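You operate a simulated robot arm through the tools that you are given. There is no shell and no other tool.

The job below is to be done with a simulated two-armed robot. You get a single attempt, and the scene is never put back.

TASK
Take the purple oil can and put it on top of the white salt block. Pick up the yellow grease pump with one hand, pass it to the other hand and put it on the spares table shelf. Take the rail hand brush and leave it on the repair bench top. Fetch the latch gap gauge and set it on the can stand top. Take the gate mallet and put it on top of the mineral block. Put the white pipe tape on the filling stand top. Take the red bracket shim and leave it on top of the spare stall plate. Any order will do. Set down upright: purple oil can, latch gap gauge, white pipe tape.

The check looks at the end state, three seconds after you hand in, the way a careful person would. Anything else that was tipped, shoved, dropped, spilled or broken makes it a failure.

THE ROBOT
Two 7-joint arms with two-finger parallel grippers on one trunk, on a base that drives. Base frame: it is fixed to the floor where the robot stands at the start and does not move with it; the origin is under the middle of the robot, x ahead of it, y to its left, z up. Readings come in mm, degrees, newtons and seconds.
The left shoulder is at the start at [20, 113, 1222], the right one opposite. With the tool pointing down near the work surface each hand reaches from about 100 to 300 mm from the robot's upright axis, wherever it stands, measured 20 degrees to its own side. Places, roughly: can stand top [-2300, 1400, 600]; filling stand top [-300, 800, 800]; gate mallet (6x6x15 cm) [-1100, 1100, 800]; latch gap gauge [-1000, 1000, 750]; mineral block (12x9x8 cm) [-1600, 1200, 800]; purple oil can [2500, 0, 500]; rail hand brush (15x5x8 cm) [1900, 300, 400]; red bracket shim [1000, 500, 750]; repair bench top [1500, 400, 800]; spare stall plate (26x12x6 cm) [1100, 400, 800]; spares table shelf (70x22 cm) [2520, 100, 440]; white pipe tape (5x5x12 cm) [-1500, 1100, 800]; white salt block [1750, 250, 750]; yellow grease pump [2750, 250, 1000]. Payload 1.57 kg a hand.
Tool frame (each hand has its own): the origin (TCP) lies between the finger pads and is the grasp point; the fingertips stand 30 mm ahead of it; z points along the fingers, y is the line along which they close. Largest opening 80 mm; finger width 17, thickness 12; the body of the gripper, 40 by 82 mm, starts 80 mm behind the TCP.
Orientation is told as [roll, pitch, yaw] about the base's x, y, z axes, in that order, counted from this pose: with the fingers straight down and closing along the base's y, the tool's x points along the base's -x, its y along +y and its z along -z.

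THE INTERFACE
- The arms move only by the tool nudge_tool. It takes "left_deltas", "right_deltas" or both (then of equal length, played together; a hand with none holds still); each is a list of rows, each a list of 7 numbers: the turn, a rotation vector about the base's x, y, z in degrees, then the shift along the base's x, y, z in mm, then the gripper command, from -1 (shut) to 1 (fully open), values between in proportion. In form: [[rx, ry, rz, tx, ty, tz, hand], ...]. A call has 1 to 20 rows; each row shifts and turns the commanded pose from where the row before left it. A row lasts 0.2 s, in which the tool goes at most 50 mm and 8.6 degrees; a call with a longer step from one row to the next is refused whole, and so is a gripper value outside its range. Where a pose cannot be reached the arm comes as near as it can. A force on the tool above 40 N (or 10 N above the force at the start of the call, whichever is more), or a blocked arm, ends the call early, and 0.2 s more pass. Each finger travels about 45 mm/s and halts on what it meets, pressing with about 42 N; the grip force reading is that of the motor and also rises with nothing between the fingers. The clock runs only during rows and for 0.2 s after the last one: add rows that do not move to give the fingers time. It gives the time, the measured TCP pose, the force on the tool (base axes), the opening and the grip force at its end, in the units of the frame above (readings bear some noise), with the torque about the TCP (base axes, N m) and any sound that the robot's microphone picked up, and new pictures: "pictures" is both (left out), scene, wrist or none (wrist: the cameras of the hands that moved).
- Cameras (640 x 400 px; columns grow to the right, rows downward): "scene" is now at [90.6, -10.3, 1334.2]; the picture's right is [-0.11, -0.99, 0.00], its down [-0.68, 0.07, -0.73] and it looks along [0.73, -0.08, -0.68] (base axes); focal length 257 px, centre (320, 200). "left" rides on the left gripper at [72, 7, -122] in its tool frame; the picture's right is [-0.09, 1.00, 0.00], its down [-0.84, -0.08, -0.54] and it looks along [-0.54, -0.05, 0.84] (tool axes); focal length 238 px, centre (320, 200). "right" rides on the right gripper at [72, -7, -122] in its tool frame; the picture's right is [0.09, 1.00, 0.00], its down [-0.84, 0.08, -0.54] and it looks along [-0.54, 0.05, 0.84] (tool axes); focal length 238 px, centre (320, 200). There is no depth. A picture from a camera that has moved, and an enlarged one, comes with that camera's place and axes in the base frame and with its lens.
- slide_trunk(by): slides the trunk up (or, below 0, down) by that many mm; the arms and the scene camera ride with it, the base frame stays. It gives what a move gives, with no picture.
- steer(legs): drives the robot by 1 to 6 legs, each [ahead, left, turn to the left] in mm, mm and degrees, along the robot's own axes; the way and the turn of a leg run together, so that a leg with both is an arc; at most 1500 mm and 180 degrees a leg. The arms and the cameras ride along, it lands a little off, and it stops where it bumps. It gives what a move gives, and a new picture of the scene camera.
- turn_head(pan, tilt): turns the head with the scene camera to pan (to the left, within 80 degrees either way) and tilt (down, from -29 to 69), counted from straight ahead of the robot. It gives what a move gives, and a new picture of the scene camera.
- inspect(camera, box): a new picture of the part [left, top, right, bottom] of that camera's present view, enlarged. The clock stands still meanwhile.
- sign_off(): hands the job in; it is judged then, once.

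Nothing tells you exact positions but the pictures and the camera data. Unless the task says otherwise, let go and move clear before handing in.

The tools are called after "Request:" by a JSON object that holds its "op" and its "data". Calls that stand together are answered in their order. nudge_tool: Moves the arms, as the interface text tells. Its arguments: {"type":"object","properties":{"left_deltas":{"type":"array","items":{"type":"array","items":{"type":"number"}}},"right_deltas":{"type":"array","items":{"type":"array","items":{"type":"number"}}},"pictures":{"type":"string","enum":["both","scene","wrist","none"]}},"required":[]} The other tools are called the same way: slide_trunk (by) slides the trunk up or down; steer (legs) drives the base; turn_head (pan, tilt) turns the head that bears the scene camera; inspect (camera, box) takes an enlarged picture of a part of a camera's view; sign_off () hands the job in.

At the start:

```text
t: 0.0
left_tool_pos: [348.8, 198.9, 702.6]
left_tool_rot: [0.0, 0.0, 0.1]
left_ft_force: [0.6, 0.1, 0.6]
left_ft_torque: [-0.01, 0.02, 0.01]
left_width: 79.8
left_grasp_force: 0.1
right_tool_pos: [489.1, -166.6, 774.5]
right_tool_rot: [0.0, 0.0, 0.0]
right_ft_force: [-0.4, 0.3, 0.1]
right_ft_torque: [-0.03, 0.01, 0.01]
right_width: 80.0
right_grasp_force: 0.0
trunk travel left (down, up): [-275.0, 295.0]
robot x, y, heading: [-2.9, -0.4, 0.1]
head pan, tilt: [-6.3, 43.1]
```

scene: 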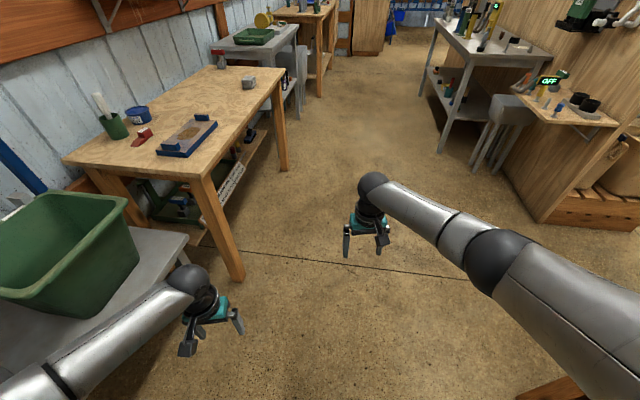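
right: 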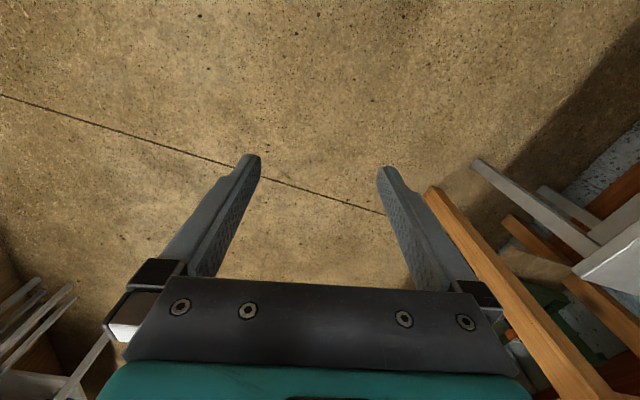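
left: 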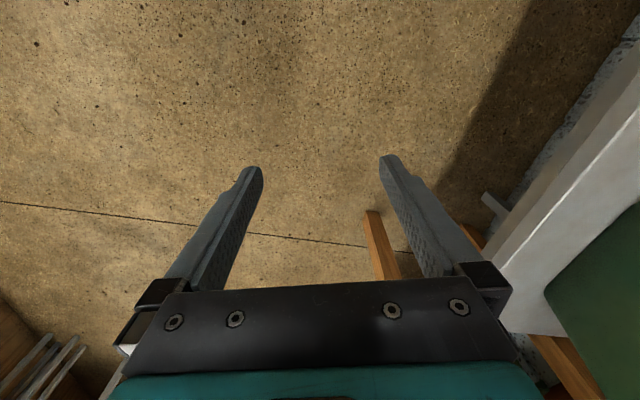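

I see a corridor-like workshop with a wooden bench to the left holding the red shim and the blue-edged plate, and more tables further ahead. I start by looking around before moving.

Request:
{"op": "inspect", "data": {"camera": "scene", "box": [60, 50, 300, 200]}}

Request:
{"op": "inspect", "data": {"camera": "scene", "box": [200, 0, 360, 100]}}

Request:
{"op": "inspect", "data": {"camera": "scene", "box": [400, 0, 640, 150]}}

```text
2.67 times, centred on (180, 125) of scene
camera zoom: at [90.6, -10.3, 1334.2], right [-0.11, -0.99, 0.0], down [-0.68, 0.07, -0.73], along [0.73, -0.08, -0.68], focal length 686 px, centre (693, 400)
```

zoom: 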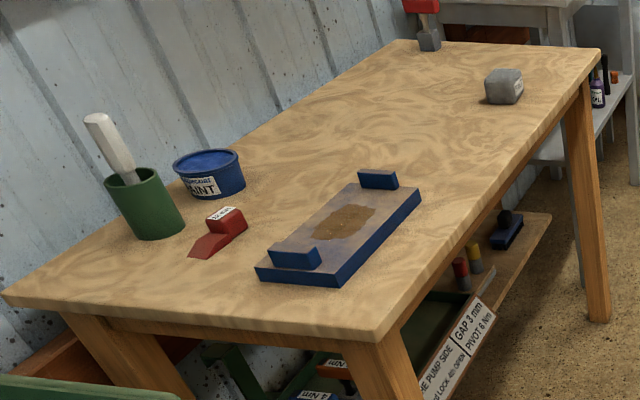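

```text
4.00 times, centred on (280, 50) of scene
camera zoom: at [90.6, -10.3, 1334.2], right [-0.11, -0.99, 0.0], down [-0.68, 0.07, -0.73], along [0.73, -0.08, -0.68], focal length 1029 px, centre (480, 800)
```

zoom: 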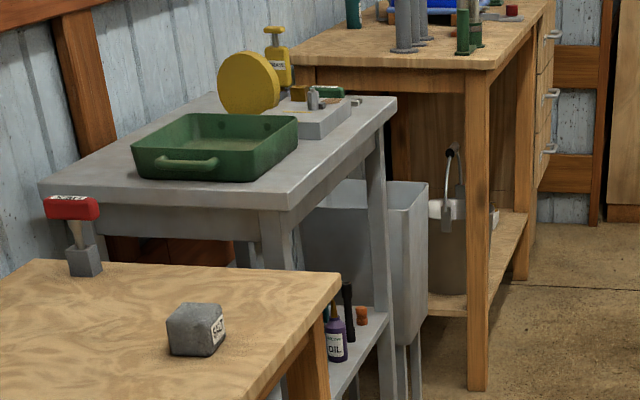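

```text
2.67 times, centred on (520, 75) of scene
camera zoom: at [90.6, -10.3, 1334.2], right [-0.11, -0.99, 0.0], down [-0.68, 0.07, -0.73], along [0.73, -0.08, -0.68], focal length 686 px, centre (-213, 533)
```

zoom: 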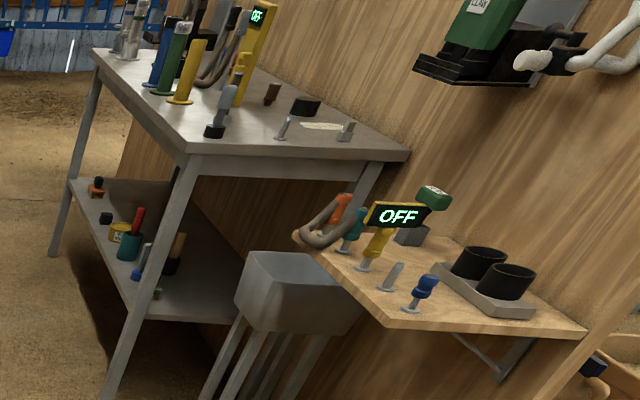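

The repair bench (left) carries the shim, plate and salt block. The grey spares table beyond it has the oil can on its low shelf and the yellow pump on top. I look round with the head for the rest.

Request:
{"op": "turn_head", "data": {"pan": 70, "tilt": 40}}

Request:
{"op": "turn_head", "data": {"pan": 0, "tilt": 69}}

Request:
{"op": "turn_head", "data": {"pan": -75, "tilt": 40}}

Request:
{"op": "turn_head", "data": {"pan": 20, "tilt": 35}}

```text
t: 1.5
left_tool_pos: [348.0, 198.9, 701.8]
left_tool_rot: [0.0, 0.0, -0.1]
left_ft_force: [0.3, -0.4, 0.4]
left_ft_torque: [-0.02, -0.01, 0.01]
left_width: 79.9
left_grasp_force: 0.1
right_tool_pos: [489.4, -166.9, 773.4]
right_tool_rot: [0.0, 0.0, 0.0]
right_ft_force: [-0.2, 0.3, 0.0]
right_ft_torque: [0.02, 0.01, -0.03]
right_width: 80.1
right_grasp_force: 0.1
trunk travel left (down, up): [-275.0, 295.0]
robot x, y, heading: [1.1, 3.4, 0.3]
head pan, tilt: [70.0, 40.0]
camera scene: at [37.4, 78.6, 1338.7], right [0.94, -0.34, 0.0], down [-0.22, -0.6, -0.77], along [0.26, 0.72, -0.64], focal length 257 px, centre (320, 200)
```

scene: 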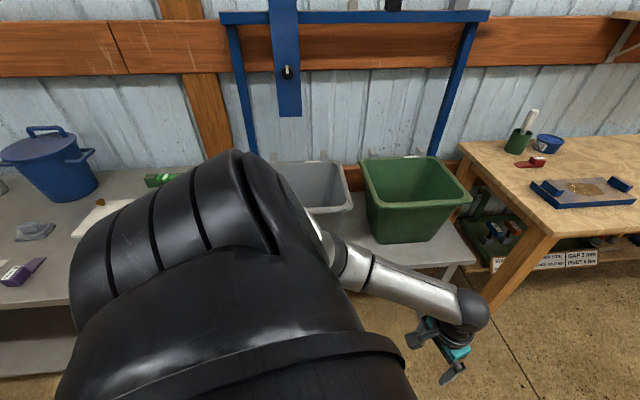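

```text
t: 2.9
left_tool_pos: [349.8, 199.0, 701.8]
left_tool_rot: [0.0, 0.0, -0.1]
left_ft_force: [0.0, 0.3, -0.2]
left_ft_torque: [0.02, -0.04, 0.02]
left_width: 80.0
left_grasp_force: 0.0
right_tool_pos: [489.9, -166.8, 774.9]
right_tool_rot: [0.0, 0.0, 0.1]
right_ft_force: [-0.1, -0.3, -0.8]
right_ft_torque: [-0.02, -0.03, 0.01]
right_width: 80.3
right_grasp_force: 0.0
trunk travel left (down, up): [-275.0, 295.0]
robot x, y, heading: [-2.8, -0.8, -0.1]
head pan, tilt: [0.0, 68.8]
camera scene: at [64.2, -1.2, 1302.6], right [0.0, -1.0, 0.0], down [-0.93, 0.0, -0.36], along [0.36, 0.0, -0.93], focal length 257 px, centre (320, 200)
```

scene: 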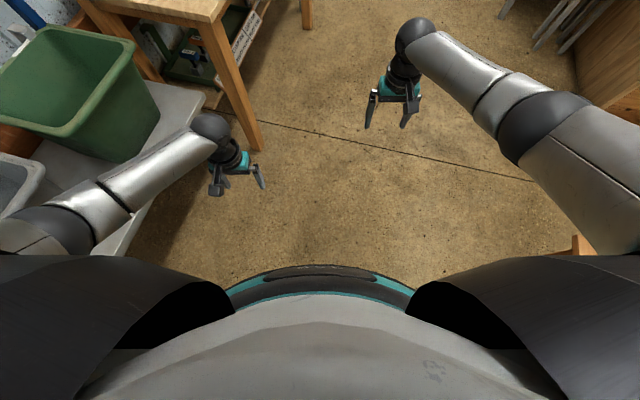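

```text
t: 4.4
left_tool_pos: [349.6, 198.0, 701.7]
left_tool_rot: [0.1, 0.1, 0.1]
left_ft_force: [-0.9, -0.2, -0.5]
left_ft_torque: [-0.02, 0.01, 0.01]
left_width: 80.0
left_grasp_force: 0.0
right_tool_pos: [489.6, -167.2, 773.2]
right_tool_rot: [-0.1, 0.0, 0.1]
right_ft_force: [0.7, 0.0, -0.2]
right_ft_torque: [-0.02, 0.01, 0.01]
right_width: 80.2
right_grasp_force: 0.2
trunk travel left (down, up): [-275.0, 295.0]
robot x, y, heading: [0.5, 0.3, 0.0]
head pan, tilt: [-75.0, 40.0]
camera scene: at [30.4, -83.4, 1338.7], right [-0.97, -0.26, 0.0], down [-0.17, 0.62, -0.77], along [0.2, -0.74, -0.64], focal length 257 px, centre (320, 200)
```

scene: 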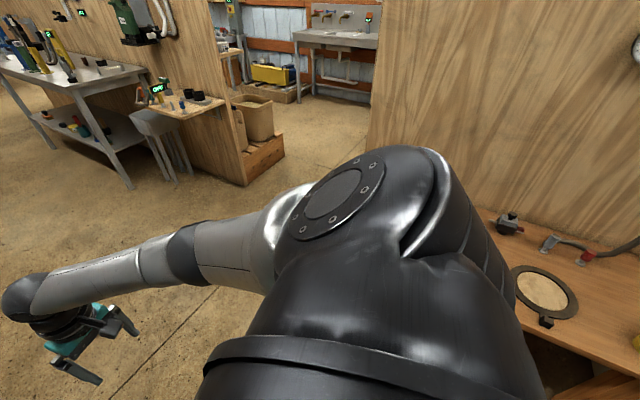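

```text
t: 6.1
left_tool_pos: [349.9, 198.8, 702.1]
left_tool_rot: [0.1, 0.0, 0.0]
left_ft_force: [0.1, -1.3, -0.3]
left_ft_torque: [-0.02, -0.04, 0.03]
left_width: 79.9
left_grasp_force: 0.0
right_tool_pos: [489.1, -168.3, 773.8]
right_tool_rot: [0.1, 0.0, 0.0]
right_ft_force: [0.4, 0.3, 0.8]
right_ft_torque: [0.01, 0.01, -0.02]
right_width: 80.3
right_grasp_force: 0.1
trunk travel left (down, up): [-275.0, 295.0]
robot x, y, heading: [-0.2, -0.0, -0.2]
head pan, tilt: [20.0, 35.0]
camera scene: at [91.1, 28.8, 1346.3], right [0.34, -0.94, 0.0], down [-0.54, -0.2, -0.82], along [0.77, 0.28, -0.57], focal length 257 px, centre (320, 200)
```

scene: 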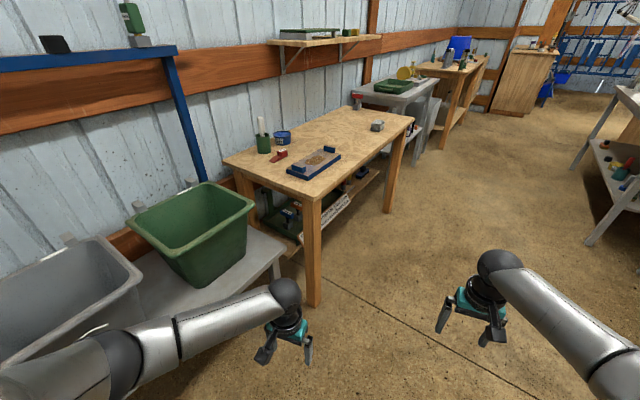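

The bench line runs about 15° clockwise from my x axis, and the remaining objects are behind me along the same wall. I test the right arm's reach in open space first.

Request:
{"op": "nudge_tool", "data": {"right_deltas": [[0, 0, 0, 40, 0, 20, 1], [0, 0, 0, 40, 0, 20, 1], [0, 0, 0, 40, 0, 10, 1], [0, 0, 0, 40, 0, 0, 1], [0, 0, 0, 40, 0, 0, 1], [0, 0, 0, 40, 0, 0, 1], [0, 0, 0, 40, 0, 0, 1], [0, 0, 0, 0, 0, 0, 1], [0, 0, 0, 0, 0, 0, 1]], "pictures": "scene"}}

```text
t: 8.1
left_tool_pos: [348.2, 197.0, 703.1]
left_tool_rot: [0.1, 0.0, 0.0]
left_ft_force: [1.0, 0.4, -0.7]
left_ft_torque: [0.0, -0.01, -0.01]
left_width: 80.3
left_grasp_force: 0.1
right_tool_pos: [555.0, -177.6, 837.5]
right_tool_rot: [0.0, 0.0, 0.0]
right_ft_force: [-0.5, 0.0, 0.1]
right_ft_torque: [-0.01, 0.01, 0.01]
right_width: 80.3
right_grasp_force: 0.1
right hand out of reach, approached as far as the arm can: row 2, 3, 4, 5, 6, 7
trunk travel left (down, up): [-275.0, 295.0]
robot x, y, heading: [-1.3, 1.0, -0.0]
head pan, tilt: [20.0, 35.0]
camera scene: at [91.1, 28.8, 1346.3], right [0.34, -0.94, 0.0], down [-0.54, -0.2, -0.82], along [0.77, 0.28, -0.57], focal length 257 px, centre (320, 200)
```

scene: 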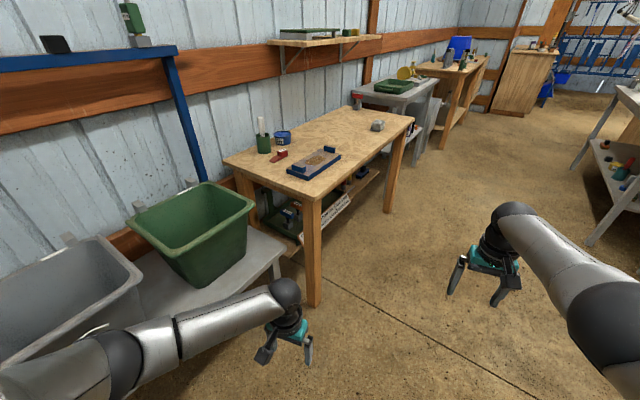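

The downward reach is about 555 mm from my axis at that height. I pull the right arm back and check how commanded poses behave after an unreachable request.

Request:
{"op": "nudge_tool", "data": {"right_deltas": [[0, 0, 0, -40, 0, 0, 1], [0, 0, 0, -40, 0, 0, 1], [0, 0, 0, 0, 0, 0, 1]], "pictures": "none"}}

```text
t: 8.9
left_tool_pos: [348.5, 198.1, 702.4]
left_tool_rot: [0.1, 0.0, 0.0]
left_ft_force: [0.9, 0.6, -0.8]
left_ft_torque: [-0.01, 0.04, -0.02]
left_width: 79.9
left_grasp_force: 0.2
right_tool_pos: [471.7, -178.8, 835.4]
right_tool_rot: [-0.1, 0.2, -0.2]
right_ft_force: [0.4, 0.0, 0.1]
right_ft_torque: [-0.03, -0.02, -0.03]
right_width: 80.0
right_grasp_force: 0.1
trunk travel left (down, up): [-275.0, 295.0]
robot x, y, heading: [1.0, 1.2, 0.0]
head pan, tilt: [20.0, 35.0]
```

Commands clamp to what was reached, so recovery is simple. I now fold both hands higher and closer before driving towards the bench.

Request:
{"op": "nudge_tool", "data": {"left_deltas": [[0, 0, 0, -10, 0, 40, 1], [0, 0, 0, -10, 0, 40, 1], [0, 0, 0, -10, 0, 40, 1], [0, 0, 0, -10, 0, 40, 1], [0, 0, 0, -10, 0, 40, 1], [0, 0, 0, 0, 0, 40, 1], [0, 0, 0, 0, 0, 40, 1], [0, 0, 0, 0, 0, 0, 1]], "right_deltas": [[0, 0, 0, -25, 0, 30, 1], [0, 0, 0, -25, 0, 30, 1], [0, 0, 0, -25, 0, 30, 1], [0, 0, 0, -25, 0, 30, 1], [0, 0, 0, -25, 0, 30, 1], [0, 0, 0, -20, 0, 0, 1], [0, 0, 0, -20, 0, 0, 1], [0, 0, 0, 0, 0, 0, 1]], "pictures": "scene"}}

Request:
{"op": "turn_head", "data": {"pan": 0, "tilt": 69}}

```text
t: 10.7
left_tool_pos: [297.8, 196.7, 983.0]
left_tool_rot: [0.0, 0.0, 0.0]
left_ft_force: [-0.8, -0.4, 0.5]
left_ft_torque: [-0.02, 0.07, 0.01]
left_width: 80.0
left_grasp_force: 0.0
right_tool_pos: [307.1, -175.8, 991.4]
right_tool_rot: [-0.1, 0.0, 0.1]
right_ft_force: [-0.7, -0.3, -0.1]
right_ft_torque: [0.0, 0.0, 0.01]
right_width: 80.2
right_grasp_force: 0.0
trunk travel left (down, up): [-275.0, 295.0]
robot x, y, heading: [-2.9, 0.2, -0.2]
head pan, tilt: [20.0, 35.0]
camera scene: at [91.1, 28.9, 1346.2], right [0.34, -0.94, 0.0], down [-0.54, -0.2, -0.82], along [0.77, 0.28, -0.57], focal length 257 px, centre (320, 200)
```

scene: 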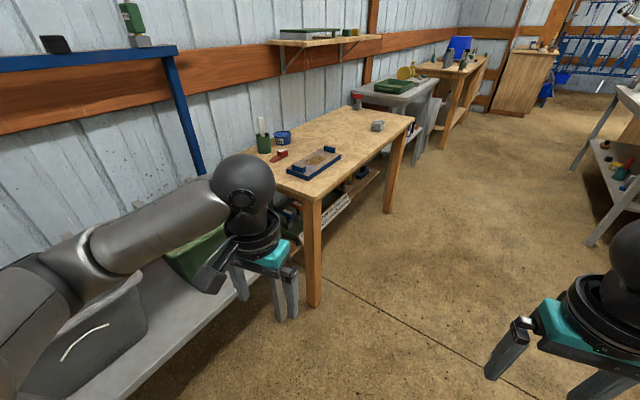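

```text
t: 11.7
left_tool_pos: [298.5, 195.4, 982.4]
left_tool_rot: [0.0, 0.0, 0.0]
left_ft_force: [-0.6, 1.0, -0.2]
left_ft_torque: [0.0, -0.03, 0.01]
left_width: 80.1
left_grasp_force: 0.0
right_tool_pos: [307.8, -175.6, 990.1]
right_tool_rot: [0.0, 0.0, -0.1]
right_ft_force: [-0.4, 0.0, -0.7]
right_ft_torque: [0.03, 0.04, -0.04]
right_width: 80.0
right_grasp_force: 0.1
trunk travel left (down, up): [-275.0, 295.0]
robot x, y, heading: [0.4, -4.1, 0.4]
head pan, tilt: [0.0, 68.8]
camera scene: at [64.3, -1.3, 1302.6], right [0.0, -1.0, 0.0], down [-0.93, 0.0, -0.36], along [0.36, 0.0, -0.93], focal length 257 px, centre (320, 200)
```

scene: 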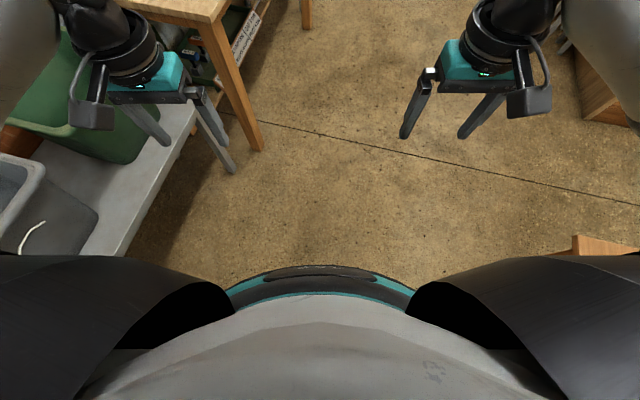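

Hands are folded at about z=990. I drive forward in front of the bench and turn to face it.

Request:
{"op": "steer", "data": {"legs": [[1000, -90, 0], [0, 0, 75]]}}

Request:
{"op": "turn_head", "data": {"pan": 0, "tilt": 50}}

```text
t: 20.0
left_tool_pos: [887.2, 253.8, 981.7]
left_tool_rot: [0.1, -0.1, 73.2]
left_ft_force: [-0.5, -0.8, 0.0]
left_ft_torque: [0.01, 0.01, 0.03]
left_width: 79.8
left_grasp_force: 0.1
right_tool_pos: [1244.5, 154.7, 991.1]
right_tool_rot: [0.0, 0.0, 73.2]
right_ft_force: [-0.1, 0.2, 0.2]
right_ft_torque: [0.01, 0.03, 0.01]
right_width: 79.8
right_grasp_force: 0.0
trunk travel left (down, up): [-275.0, 295.0]
robot x, y, heading: [990.1, -88.7, 73.1]
head pan, tilt: [0.0, 68.8]
camera scene: at [1006.2, -27.0, 1302.6], right [0.96, -0.29, 0.0], down [-0.27, -0.89, -0.36], along [0.11, 0.35, -0.93], focal length 257 px, centre (320, 200)
```

scene: 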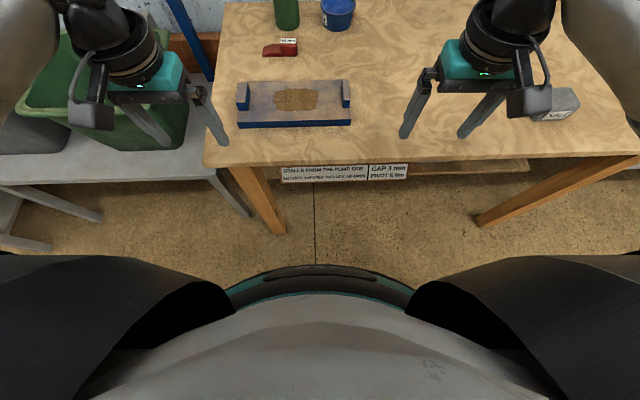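

```text
t: 20.8
left_tool_pos: [886.2, 254.4, 982.6]
left_tool_rot: [0.1, -0.1, 73.2]
left_ft_force: [0.0, 1.2, -0.9]
left_ft_torque: [-0.02, 0.02, 0.02]
left_width: 80.0
left_grasp_force: 0.0
right_tool_pos: [1245.9, 155.4, 990.6]
right_tool_rot: [0.1, 0.0, 73.2]
right_ft_force: [0.4, -1.0, 0.1]
right_ft_torque: [-0.01, -0.01, 0.01]
right_width: 79.9
right_grasp_force: 0.0
trunk travel left (down, up): [-275.0, 295.0]
robot x, y, heading: [987.7, -87.8, 73.1]
head pan, tilt: [0.0, 50.0]
camera scene: at [1012.3, -6.8, 1324.5], right [0.96, -0.29, 0.0], down [-0.22, -0.73, -0.64], along [0.19, 0.61, -0.77], focal length 257 px, centre (320, 200)
```

scene: 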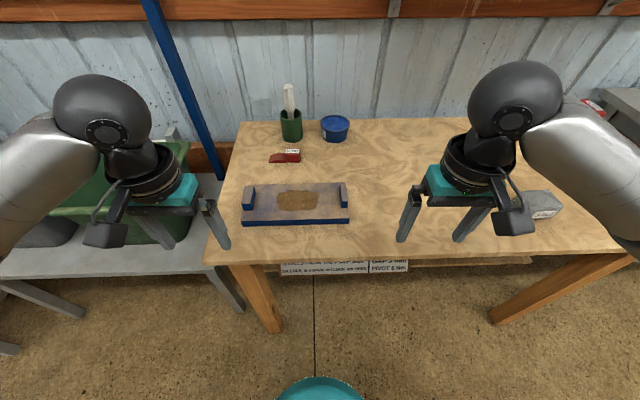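

The robot faces the bench. I look closer at the shim and plate.

Request:
{"op": "inspect", "data": {"camera": "scene", "box": [220, 90, 380, 240]}}

Request:
{"op": "inspect", "data": {"camera": "scene", "box": [260, 135, 310, 175]}}

```text
2.67 times, centred on (300, 165) of scene
camera zoom: at [1012.3, -6.8, 1324.5], right [0.96, -0.29, 0.0], down [-0.22, -0.73, -0.64], along [0.19, 0.61, -0.77], focal length 686 px, centre (373, 293)
```

zoom: 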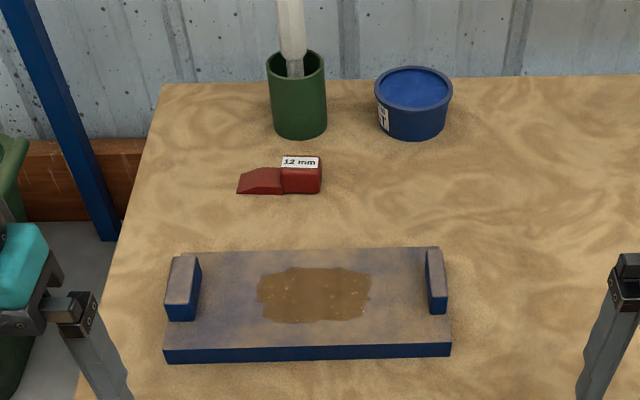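

```text
10.00 times, centred on (285, 155) of scene
camera zoom: at [1012.3, -6.8, 1324.5], right [0.96, -0.29, 0.0], down [-0.22, -0.73, -0.64], along [0.19, 0.61, -0.77], focal length 2573 px, centre (670, 650)
```

zoom: 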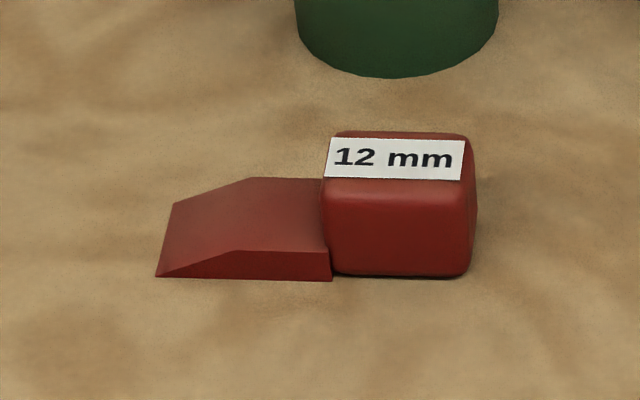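

The shim's handle block is on the right side of it with a thin blade to the left; the plate has two raised end blocks. I drive closer (about 110 mm) so the left arm can reach it.

Request:
{"op": "steer", "data": {"legs": [[110, 0, 1.5]]}}

Request:
{"op": "slide_trunk", "data": {"by": -100}}

Request:
{"op": "inspect", "data": {"camera": "scene", "box": [0, 0, 640, 400]}}

```text
t: 22.0
left_tool_pos: [907.5, 359.3, 981.8]
left_tool_rot: [0.0, 0.0, 74.8]
left_ft_force: [-0.2, -0.6, 0.5]
left_ft_torque: [0.04, 0.0, 0.01]
left_width: 80.0
left_grasp_force: 0.0
right_tool_pos: [1269.3, 269.4, 991.1]
right_tool_rot: [0.1, -0.1, 74.9]
right_ft_force: [-0.1, 0.3, -0.2]
right_ft_torque: [-0.03, -0.01, 0.01]
right_width: 80.0
right_grasp_force: 0.1
trunk travel left (down, up): [-275.0, 295.0]
robot x, y, heading: [1021.1, 19.9, 74.8]
head pan, tilt: [0.0, 50.0]
camera scene: at [1040.9, 102.3, 1324.5], right [0.97, -0.26, 0.0], down [-0.2, -0.74, -0.64], along [0.17, 0.62, -0.77], focal length 257 px, centre (320, 200)
```

scene: 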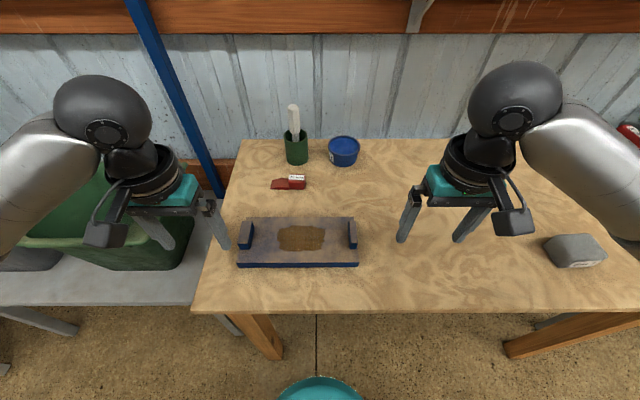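

```text
t: 23.3
left_tool_pos: [907.4, 357.9, 881.8]
left_tool_rot: [-0.1, 0.1, 74.8]
left_ft_force: [-0.8, -0.6, -0.8]
left_ft_torque: [0.0, 0.01, 0.01]
left_width: 80.1
left_grasp_force: 0.0
right_tool_pos: [1269.5, 270.0, 891.4]
right_tool_rot: [0.1, 0.0, 74.9]
right_ft_force: [-0.2, -0.1, -0.7]
right_ft_torque: [-0.01, -0.05, 0.0]
right_width: 80.1
right_grasp_force: 0.1
trunk travel left (down, up): [-175.0, 395.0]
robot x, y, heading: [1017.6, 17.4, 74.9]
head pan, tilt: [0.0, 50.0]
```

```text
1.00 times, centred on (320, 200) of scene (not enlarged: the box is as wide or as high as the picture)
camera zoom: at [1040.7, 101.4, 1224.6], right [0.97, -0.26, 0.0], down [-0.2, -0.74, -0.64], along [0.17, 0.62, -0.77], focal length 257 px, centre (320, 200)
```

zoom: 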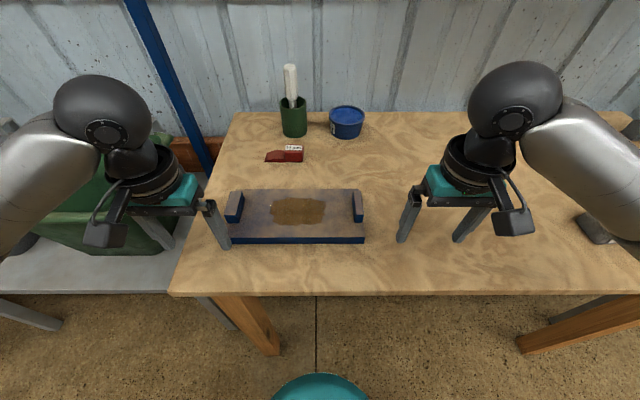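

Triangulating from the two trunk heights, the bench top is near z≈810 and the shim's handle at about (1105, 580). I turn the left hand so it closes across the depth of the handle and bring it above.

Request:
{"op": "nudge_tool", "data": {"left_deltas": [[0, 0, -8.2, 0, 0, 20, 0.5], [0, 0, -8.2, 0, 0, 20, 0.5], [0, 0, -8.2, 10, 10, 20, 0.5], [0, 0, -8.2, 20, 20, 20, 0.5], [0, 0, -8.2, 20, 20, 0, 0.5], [0, 0, -8.2, 20, 20, 0, 0.5], [0, 0, -8.2, 20, 20, 0, 0.5], [0, 0, -8.2, 20, 20, 0, 0.5], [0, 0, -8.2, 20, 20, 0, 0.5], [0, 0, -8.2, 20, 20, 0, 0.5], [0, 0, -8, 20, 20, 0, 0.5], [0, 0, 0, 0, 0, 0, 0.5], [0, 0, 0, 0, 0, 0, 0.5]]}}

```text
t: 26.1
left_tool_pos: [1078.4, 529.2, 961.8]
left_tool_rot: [0.1, 0.0, -15.2]
left_ft_force: [1.2, 0.3, -0.5]
left_ft_torque: [0.01, 0.0, 0.0]
left_width: 60.0
left_grasp_force: 0.1
right_tool_pos: [1268.7, 270.5, 891.2]
right_tool_rot: [0.0, 0.0, 74.9]
right_ft_force: [0.1, 0.2, -0.1]
right_ft_torque: [0.0, -0.02, -0.02]
right_width: 80.0
right_grasp_force: 0.0
trunk travel left (down, up): [-175.0, 395.0]
robot x, y, heading: [1016.4, 17.9, 74.8]
head pan, tilt: [0.0, 50.0]
camera scene: at [1040.7, 101.4, 1224.6], right [0.97, -0.26, 0.0], down [-0.2, -0.74, -0.64], along [0.17, 0.62, -0.77], focal length 257 px, centre (320, 200)
camera left: at [1011.2, 554.7, 1083.6], right [0.35, 0.94, 0.0], down [0.79, -0.29, 0.54], along [0.51, -0.19, -0.84], focal length 238 px, centre (320, 200)
```

scene: 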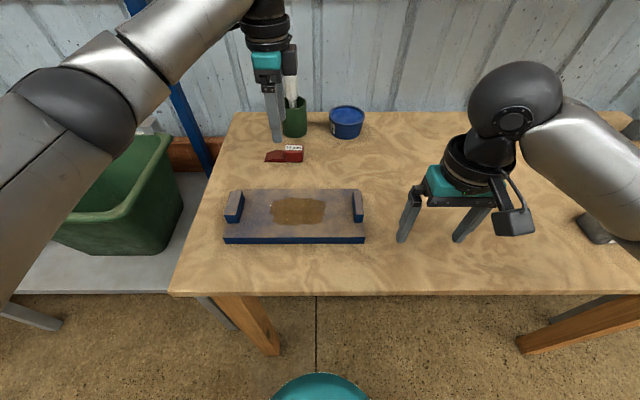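
left: 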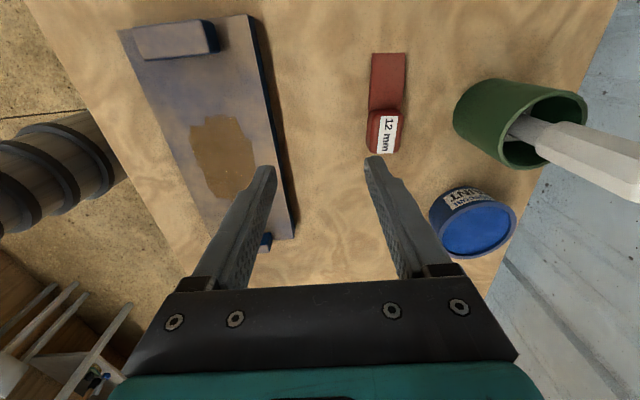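

The wrist view shows the handle block's top at about (1104, 595). I move over it and look again before descending.

Request:
{"op": "nudge_tool", "data": {"left_deltas": [[0, 0, 0, 10, 30, -15, 0.5], [0, 0, 0, 10, 30, -20, 0.5], [0, 0, 0, 5.6, 5.8, -20, 0.5], [0, 0, 0, 0, 0, 0, 0.5], [0, 0, 0, 0, 0, 0, 0.5]]}}

```text
t: 27.3
left_tool_pos: [1101.5, 589.9, 909.0]
left_tool_rot: [0.1, 0.0, -15.1]
left_ft_force: [0.3, 0.2, -0.6]
left_ft_torque: [0.01, -0.02, -0.04]
left_width: 60.1
left_grasp_force: 0.1
left hand out of reach, approached as far as the arm can: row 3
right_tool_pos: [1269.0, 268.9, 890.7]
right_tool_rot: [0.0, 0.0, 74.9]
right_ft_force: [0.9, -0.3, 0.2]
right_ft_torque: [-0.01, 0.03, 0.0]
right_width: 80.0
right_grasp_force: 0.0
trunk travel left (down, up): [-175.0, 395.0]
robot x, y, heading: [1022.3, 15.9, 74.7]
head pan, tilt: [0.0, 50.0]
camera scene: at [1040.7, 101.4, 1224.6], right [0.97, -0.26, 0.0], down [-0.2, -0.74, -0.64], along [0.17, 0.62, -0.77], focal length 257 px, centre (320, 200)
camera left: at [1034.1, 615.2, 1030.9], right [0.35, 0.94, 0.0], down [0.79, -0.29, 0.54], along [0.51, -0.19, -0.84], focal length 238 px, centre (320, 200)
```

scene: 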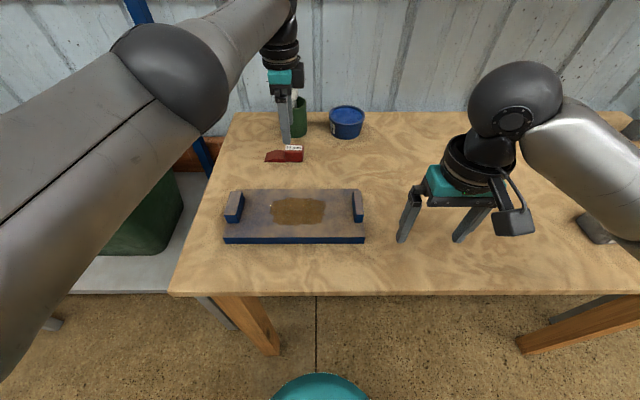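
left: 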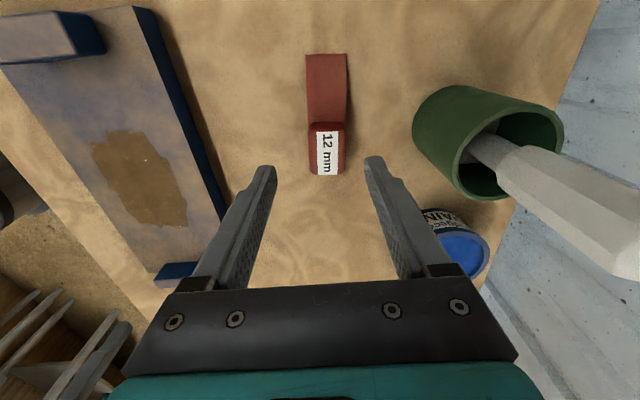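

The hand is slightly short at the edge of reach. I lower the trunk so the hand descends in this posture, then fine-adjust.

Request:
{"op": "slide_trunk", "data": {"by": -50}}

Request:
{"op": "nudge_tool", "data": {"left_deltas": [[0, 0, 0, 2, 7, 0, 0.5], [0, 0, 0, 0, 0, 0, 0.5]], "pictures": "wrist"}}

```text
t: 28.3
left_tool_pos: [1101.7, 589.8, 860.2]
left_tool_rot: [0.1, 0.0, -15.2]
left_ft_force: [0.2, 0.3, 0.5]
left_ft_torque: [0.02, -0.01, 0.01]
left_width: 59.6
left_grasp_force: 0.1
right_tool_pos: [1269.8, 269.5, 840.5]
right_tool_rot: [-0.1, 0.1, 75.0]
right_ft_force: [-0.2, 0.4, -0.3]
right_ft_torque: [0.01, -0.01, -0.03]
right_width: 79.9
right_grasp_force: 0.1
trunk travel left (down, up): [-125.0, 445.0]
robot x, y, heading: [1024.5, 18.7, 74.7]
head pan, tilt: [0.0, 50.0]
```

```text
t: 28.9
left_tool_pos: [1101.1, 590.7, 859.5]
left_tool_rot: [0.0, 0.0, -15.1]
left_ft_force: [0.4, -0.6, -0.4]
left_ft_torque: [0.0, 0.0, 0.02]
left_width: 60.1
left_grasp_force: 0.1
left hand out of reach, approached as far as the arm can: row 1
right_tool_pos: [1269.4, 269.2, 840.8]
right_tool_rot: [0.0, 0.0, 74.9]
right_ft_force: [-0.5, -0.4, 0.6]
right_ft_torque: [0.0, 0.02, -0.01]
right_width: 80.1
right_grasp_force: 0.1
trunk travel left (down, up): [-125.0, 445.0]
robot x, y, heading: [1018.4, 16.8, 74.7]
head pan, tilt: [0.0, 50.0]
camera left: at [1033.9, 615.2, 980.9], right [0.35, 0.94, 0.0], down [0.79, -0.29, 0.54], along [0.51, -0.19, -0.84], focal length 238 px, centre (320, 200)
```

left: 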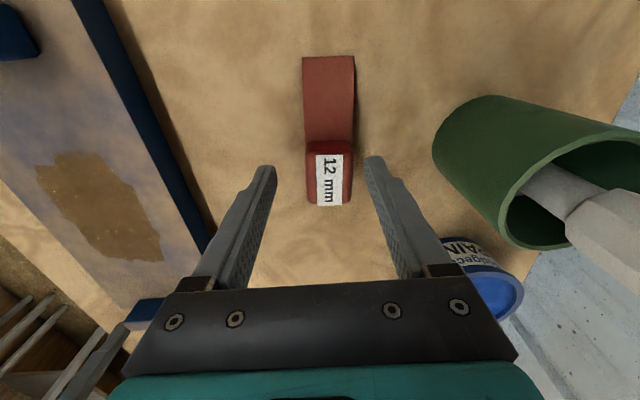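

The block sits between the fingers. I lower a bit more with the trunk, then close.

Request:
{"op": "slide_trunk", "data": {"by": -17}}

Request:
{"op": "nudge_tool", "data": {"left_deltas": [[0, 0, 0, 0, 0, -3, 0.5], [0, 0, 0, 0, 0, -3, 0.5], [0, 0, 0, 0, 0, -3, 0.5], [0, 0, 0, 0, 0, 0, 0.5]], "pictures": "both"}}

```text
t: 29.4
left_tool_pos: [1100.2, 588.5, 844.0]
left_tool_rot: [0.0, 0.0, -15.1]
left_ft_force: [-0.7, -0.1, 0.3]
left_ft_torque: [0.02, -0.01, 0.01]
left_width: 59.8
left_grasp_force: 0.0
right_tool_pos: [1271.5, 269.2, 830.0]
right_tool_rot: [0.0, -0.5, 75.0]
right_ft_force: [-0.8, -5.2, 10.1]
right_ft_torque: [-0.3, -0.08, -0.22]
right_width: 79.5
right_grasp_force: 0.0
trunk travel left (down, up): [-110.0, 460.0]
robot x, y, heading: [1019.0, 17.6, 74.9]
head pan, tilt: [0.0, 50.0]
stopped: the force on the tool passed its limit at 49 N (the readings are from after the stop); the commanded pose is now the measured one
```

```text
t: 30.4
left_tool_pos: [1099.5, 588.0, 834.9]
left_tool_rot: [0.1, 0.0, -15.2]
left_ft_force: [-0.4, 0.2, 0.0]
left_ft_torque: [0.01, -0.02, 0.03]
left_width: 60.1
left_grasp_force: 0.0
right_tool_pos: [1270.4, 269.7, 830.0]
right_tool_rot: [0.0, -0.6, 74.8]
right_ft_force: [-2.2, -9.7, 18.0]
right_ft_torque: [-0.47, -0.15, 0.08]
right_width: 79.4
right_grasp_force: 0.0
trunk travel left (down, up): [-110.0, 460.0]
robot x, y, heading: [1016.8, 17.0, 74.6]
head pan, tilt: [0.0, 50.0]
camera scene: at [1040.0, 100.0, 1159.6], right [0.97, -0.26, 0.0], down [-0.2, -0.74, -0.64], along [0.17, 0.62, -0.77], focal length 257 px, centre (320, 200)
camera left: at [1033.4, 613.7, 957.4], right [0.35, 0.94, 0.0], down [0.79, -0.3, 0.54], along [0.51, -0.19, -0.84], focal length 238 px, centre (320, 200)
```

scene: 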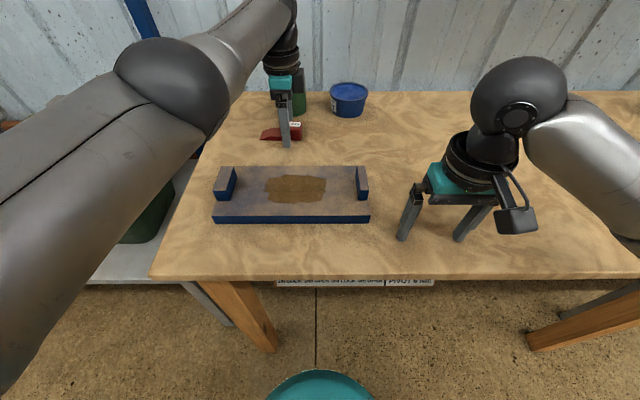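
left: 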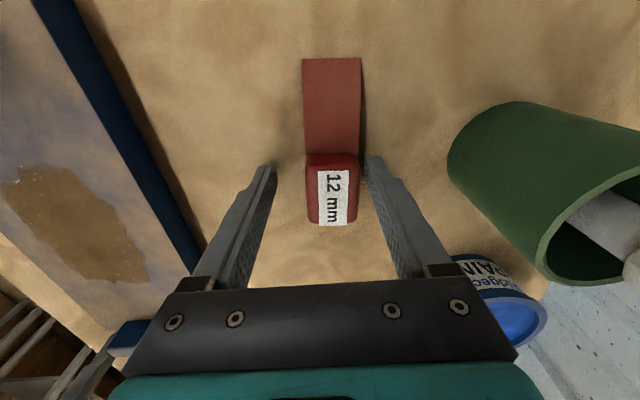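

My idle right hand touched the bench top, which gives the bench height as z≈800. I lift it clear and close the left hand on the shim.

Request:
{"op": "nudge_tool", "data": {"left_deltas": [[0, 0, 0, 0, 0, 0, 0.3], [0, 0, 0, 0, 0, 0, 0], [0, 0, 0, 0, 0, 0, -0.5], [0, 0, 0, 0, 0, 0, -1], [0, 0, 0, 0, 0, 0, -1], [0, 0, 0, 0, 0, 0, -1]], "right_deltas": [[0, 0, 0, 0, 0, 40, 1], [0, 0, 0, 0, 0, 40, 1], [0, 0, 0, 0, 0, 40, 1], [0, 0, 0, 0, 0, 40, 1], [0, 0, 0, 0, 0, 0, 1], [0, 0, 0, 0, 0, 0, 1]]}}

```text
t: 31.8
left_tool_pos: [1101.1, 589.6, 835.1]
left_tool_rot: [0.0, 0.0, -15.2]
left_ft_force: [0.5, 0.7, 0.5]
left_ft_torque: [-0.02, -0.04, 0.03]
left_width: 33.0
left_grasp_force: 41.1
right_tool_pos: [1274.0, 273.5, 987.5]
right_tool_rot: [0.0, -0.6, 74.9]
right_ft_force: [0.1, -0.9, -0.4]
right_ft_torque: [0.05, -0.01, -0.02]
right_width: 79.9
right_grasp_force: 0.0
trunk travel left (down, up): [-110.0, 460.0]
robot x, y, heading: [1018.4, 19.4, 74.6]
head pan, tilt: [0.0, 50.0]
camera scene: at [1040.8, 101.4, 1159.4], right [0.97, -0.26, 0.0], down [-0.2, -0.74, -0.64], along [0.17, 0.62, -0.77], focal length 257 px, centre (320, 200)
camera right: at [1261.2, 201.2, 1109.4], right [-0.99, 0.17, 0.0], down [0.14, 0.82, 0.55], along [0.09, 0.54, -0.84], focal length 238 px, centre (320, 200)
camera left: at [1034.0, 614.8, 956.5], right [0.35, 0.94, 0.0], down [0.79, -0.29, 0.54], along [0.51, -0.19, -0.84], focal length 238 px, centre (320, 200)
```

scene: 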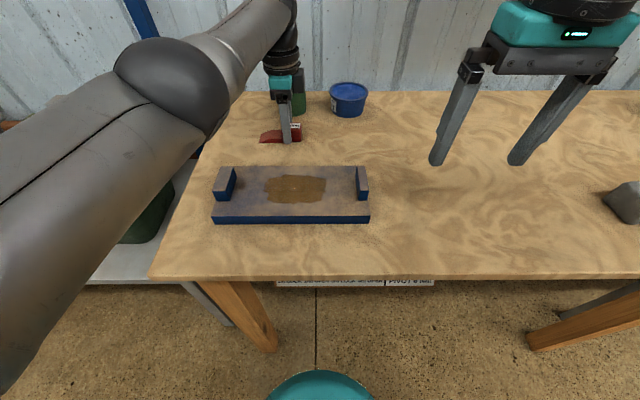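
right: 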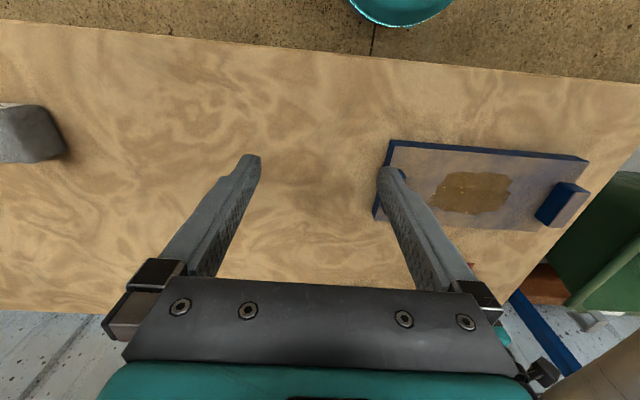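
left: 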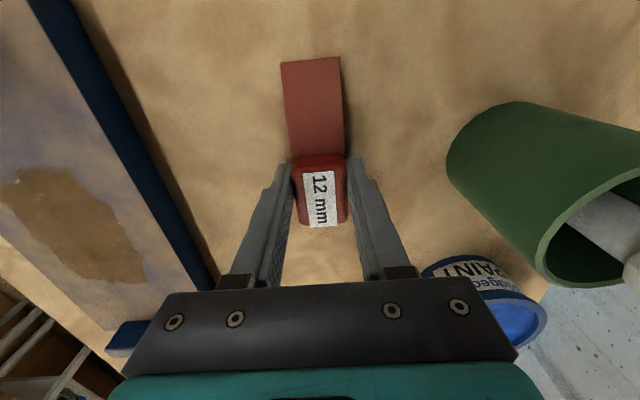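

The shim is gripped (33 mm). I lift it and carry it back over the middle of the plate.

Request:
{"op": "nudge_tool", "data": {"left_deltas": [[0, 0, 0, 0, 0, 15, -1], [0, 0, 0, 0, -5, 25, -1], [0, 0, 0, 0, -10, 25, -1], [0, 0, 0, 0, -20, 15, -1], [0, 0, 0, -2, -30, 0, -1], [0, 0, 0, -2, -30, 0, -1], [0, 0, 0, -2, -30, 0, -1], [0, 0, 0, -2, -30, 0, -1], [0, 0, 0, 0, -28.6, 0, -1], [0, 0, 0, 0, 0, 0, -1], [0, 0, 0, 0, 0, 0, -1]]}}

```text
t: 34.2
left_tool_pos: [1094.4, 408.4, 914.0]
left_tool_rot: [0.0, 0.0, -15.2]
left_ft_force: [0.3, -0.2, 0.1]
left_ft_torque: [0.0, 0.03, -0.01]
left_width: 0.0
left_grasp_force: 21.6
right_tool_pos: [1273.3, 271.6, 987.7]
right_tool_rot: [0.0, -0.4, 74.9]
right_ft_force: [-0.2, -0.5, -0.9]
right_ft_torque: [0.0, -0.02, -0.04]
right_width: 79.8
right_grasp_force: 0.1
trunk travel left (down, up): [-110.0, 460.0]
robot x, y, heading: [1018.1, 14.3, 74.8]
head pan, tilt: [0.0, 50.0]
camera scene: at [1040.8, 101.4, 1159.4], right [0.97, -0.26, 0.0], down [-0.2, -0.74, -0.64], along [0.17, 0.62, -0.77], focal length 257 px, centre (320, 200)
camera left: at [1028.0, 433.6, 1036.6], right [0.35, 0.94, 0.0], down [0.79, -0.29, 0.54], along [0.51, -0.19, -0.84], focal length 238 px, centre (320, 200)
```

scene: 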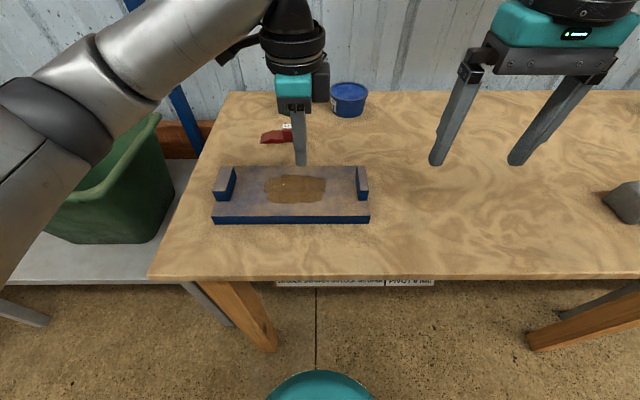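
left: 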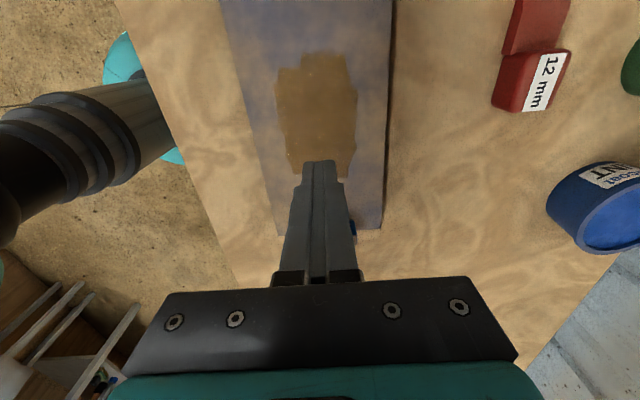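

The fingers are shut on nothing: the shim slipped out and stayed on the bench near its old place. I look at it closely before retrying.

Request:
{"op": "inspect", "data": {"camera": "left", "box": [480, 0, 600, 120]}}

Request:
{"op": "inspect", "data": {"camera": "scene", "box": [240, 100, 320, 160]}}

```text
3.33 times, centred on (540, 60) of left
camera zoom: at [1028.0, 433.6, 1036.6], right [0.35, 0.94, 0.0], down [0.79, -0.29, 0.54], along [0.51, -0.19, -0.84], focal length 794 px, centre (-413, 667)
```

zoom: 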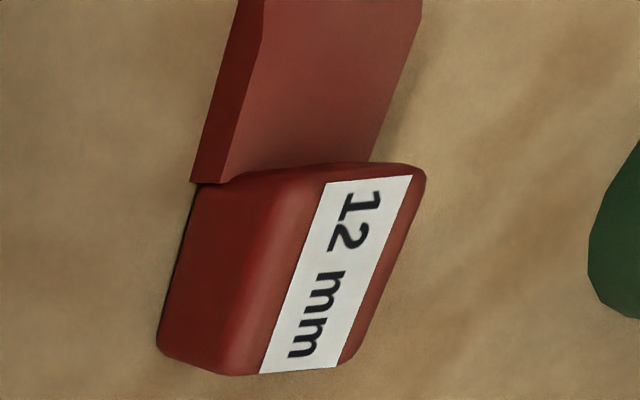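

```text
6.67 times, centred on (280, 130) of scene
camera zoom: at [1040.8, 101.4, 1159.4], right [0.97, -0.26, 0.0], down [-0.2, -0.74, -0.64], along [0.17, 0.62, -0.77], focal length 1716 px, centre (587, 667)
```

zoom: 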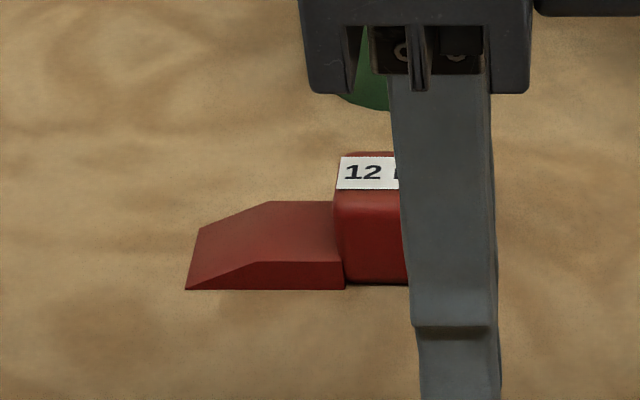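

The shim is intact and flat. I go back over it with the hand open for a second, slower try.

Request:
{"op": "nudge_tool", "data": {"left_deltas": [[0, 0, 0, 0, 0, 0, 0], [0, 0, 0, 0, 30, 0, 0.3], [0, 0, 0, 0, 40, 0, 0.5], [0, 0, 0, 2, 40, 0, 0.5], [0, 0, 0, 3, 40, -10, 0.5], [0, 0, 0, 3, 28, -20, 0.5], [0, 0, 0, 0, 0, -20, 0.5], [0, 0, 0, 0, 0, 0, 0.5], [0, 0, 0, 0, 0, 0, 0.5]], "pictures": "wrist"}}

```text
t: 36.2
left_tool_pos: [1103.8, 582.9, 865.8]
left_tool_rot: [0.0, -0.1, -15.2]
left_ft_force: [0.6, 0.3, -0.5]
left_ft_torque: [0.0, -0.01, -0.02]
left_width: 59.9
left_grasp_force: 0.1
right_tool_pos: [1273.7, 272.6, 988.9]
right_tool_rot: [0.0, -0.6, 75.0]
right_ft_force: [0.6, 1.0, -0.2]
right_ft_torque: [-0.01, -0.01, 0.03]
right_width: 79.8
right_grasp_force: 0.0
trunk travel left (down, up): [-110.0, 460.0]
robot x, y, heading: [1015.0, 17.6, 74.8]
head pan, tilt: [0.0, 50.0]
camera left: at [1035.7, 609.3, 987.7], right [0.35, 0.94, 0.0], down [0.79, -0.29, 0.54], along [0.51, -0.19, -0.84], focal length 238 px, centre (320, 200)
```

left: 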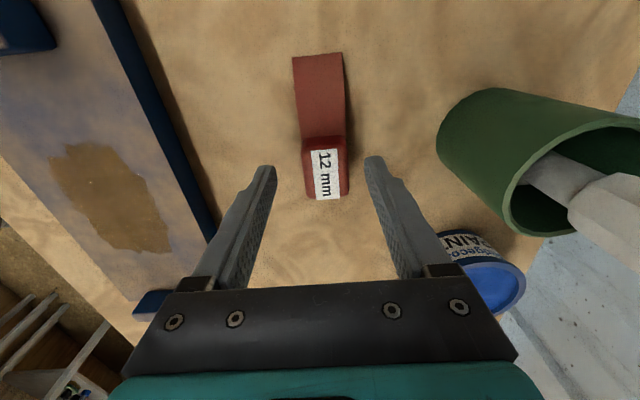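

The block centre is at about (1106, 587). I centre on it, descend, and close with extra settling time.

Request:
{"op": "nudge_tool", "data": {"left_deltas": [[0, 0, 0, 2, 4, -10, 0.5], [0, 0, 0, 0, 0, -12, 0.5], [0, 0, 0, 0, 0, -10, 0.5], [0, 0, 0, 0, 0, -2, 0.5], [0, 0, 0, 0, 0, 0, 0], [0, 0, 0, 0, 0, 0, -0.5], [0, 0, 0, 0, 0, 0, -1], [0, 0, 0, 0, 0, 0, -1], [0, 0, 0, 0, 0, 0, -1], [0, 0, 0, 0, 0, 0, -1]], "pictures": "wrist"}}

Request:
{"op": "nudge_tool", "data": {"left_deltas": [[0, 0, 0, 0, 0, 3, -1], [0, 0, 0, 0, 0, 3, -1], [0, 0, 0, 0, 0, 4, -1], [0, 0, 0, 0, 0, 0, -1]], "pictures": "wrist"}}

```text
t: 38.4
left_tool_pos: [1102.9, 588.8, 832.1]
left_tool_rot: [0.0, 0.0, -15.1]
left_ft_force: [0.7, 0.3, 0.4]
left_ft_torque: [-0.02, 0.03, 0.05]
left_width: 33.0
left_grasp_force: 40.3
right_tool_pos: [1272.2, 272.3, 988.1]
right_tool_rot: [0.0, -0.4, 74.9]
right_ft_force: [0.0, -0.4, -1.5]
right_ft_torque: [0.02, -0.04, 0.04]
right_width: 80.1
right_grasp_force: 0.1
trunk travel left (down, up): [-110.0, 460.0]
robot x, y, heading: [1020.3, 20.8, 74.6]
head pan, tilt: [0.0, 50.0]
camera left: at [1035.6, 614.3, 953.4], right [0.35, 0.94, 0.0], down [0.79, -0.29, 0.54], along [0.51, -0.19, -0.84], focal length 238 px, centre (320, 200)
```

left: 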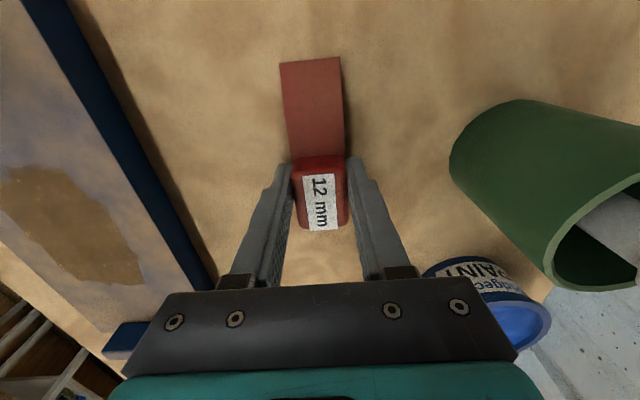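

```text
t: 39.4
left_tool_pos: [1102.9, 586.7, 840.2]
left_tool_rot: [0.1, 0.0, -15.2]
left_ft_force: [-0.7, 0.5, -1.1]
left_ft_torque: [-0.04, 0.01, 0.0]
left_width: 32.9
left_grasp_force: 40.9
right_tool_pos: [1272.4, 272.5, 986.7]
right_tool_rot: [0.0, -0.5, 74.9]
right_ft_force: [-0.6, -0.1, -0.1]
right_ft_torque: [0.0, -0.01, 0.0]
right_width: 79.9
right_grasp_force: 0.1
trunk travel left (down, up): [-110.0, 460.0]
robot x, y, heading: [1023.4, 20.0, 75.0]
head pan, tilt: [0.0, 50.0]
camera left: at [1036.0, 612.8, 962.7], right [0.35, 0.94, 0.0], down [0.79, -0.29, 0.54], along [0.51, -0.19, -0.84], focal length 238 px, centre (320, 200)
```

left: 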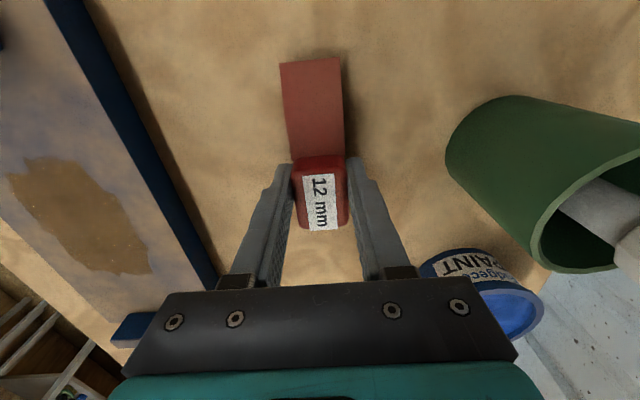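

This time it is held and rising. I lift slowly.

Request:
{"op": "nudge_tool", "data": {"left_deltas": [[0, 0, 0, 0, 0, 5, -1], [0, 0, 0, 0, 0, 6, -1], [0, 0, 0, 0, 0, 7, -1], [0, 0, 0, 0, 0, 8, -1], [0, 0, 0, 0, 0, 8, -1], [0, 0, 0, 0, 0, 8, -1], [0, 0, 0, 0, 0, 8, -1], [0, 0, 0, 0, 0, 6, -1], [0, 0, 0, 0, 0, 4, -1], [0, 0, 0, 0, 0, 0, -1]], "pictures": "wrist"}}

```text
t: 41.6
left_tool_pos: [1099.3, 586.5, 900.0]
left_tool_rot: [0.0, 0.0, -15.2]
left_ft_force: [-0.5, -0.3, -0.3]
left_ft_torque: [0.01, -0.01, 0.01]
left_width: 32.5
left_grasp_force: 41.2
left hand out of reach, approached as far as the arm can: row 9
right_tool_pos: [1273.2, 273.1, 987.5]
right_tool_rot: [0.1, -0.5, 74.9]
right_ft_force: [-0.2, -0.1, 0.1]
right_ft_torque: [-0.01, 0.02, -0.04]
right_width: 80.0
right_grasp_force: 0.0
trunk travel left (down, up): [-110.0, 460.0]
robot x, y, heading: [1016.9, 17.9, 74.8]
head pan, tilt: [0.0, 50.0]
camera left: at [1032.5, 612.0, 1021.7], right [0.35, 0.94, 0.0], down [0.79, -0.29, 0.54], along [0.51, -0.19, -0.84], focal length 238 px, centre (320, 200)
```

left: 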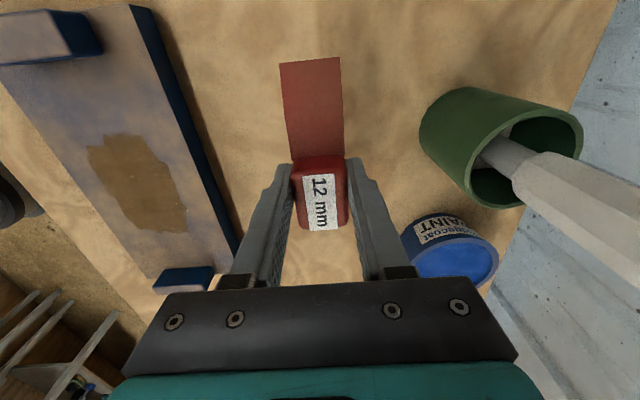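

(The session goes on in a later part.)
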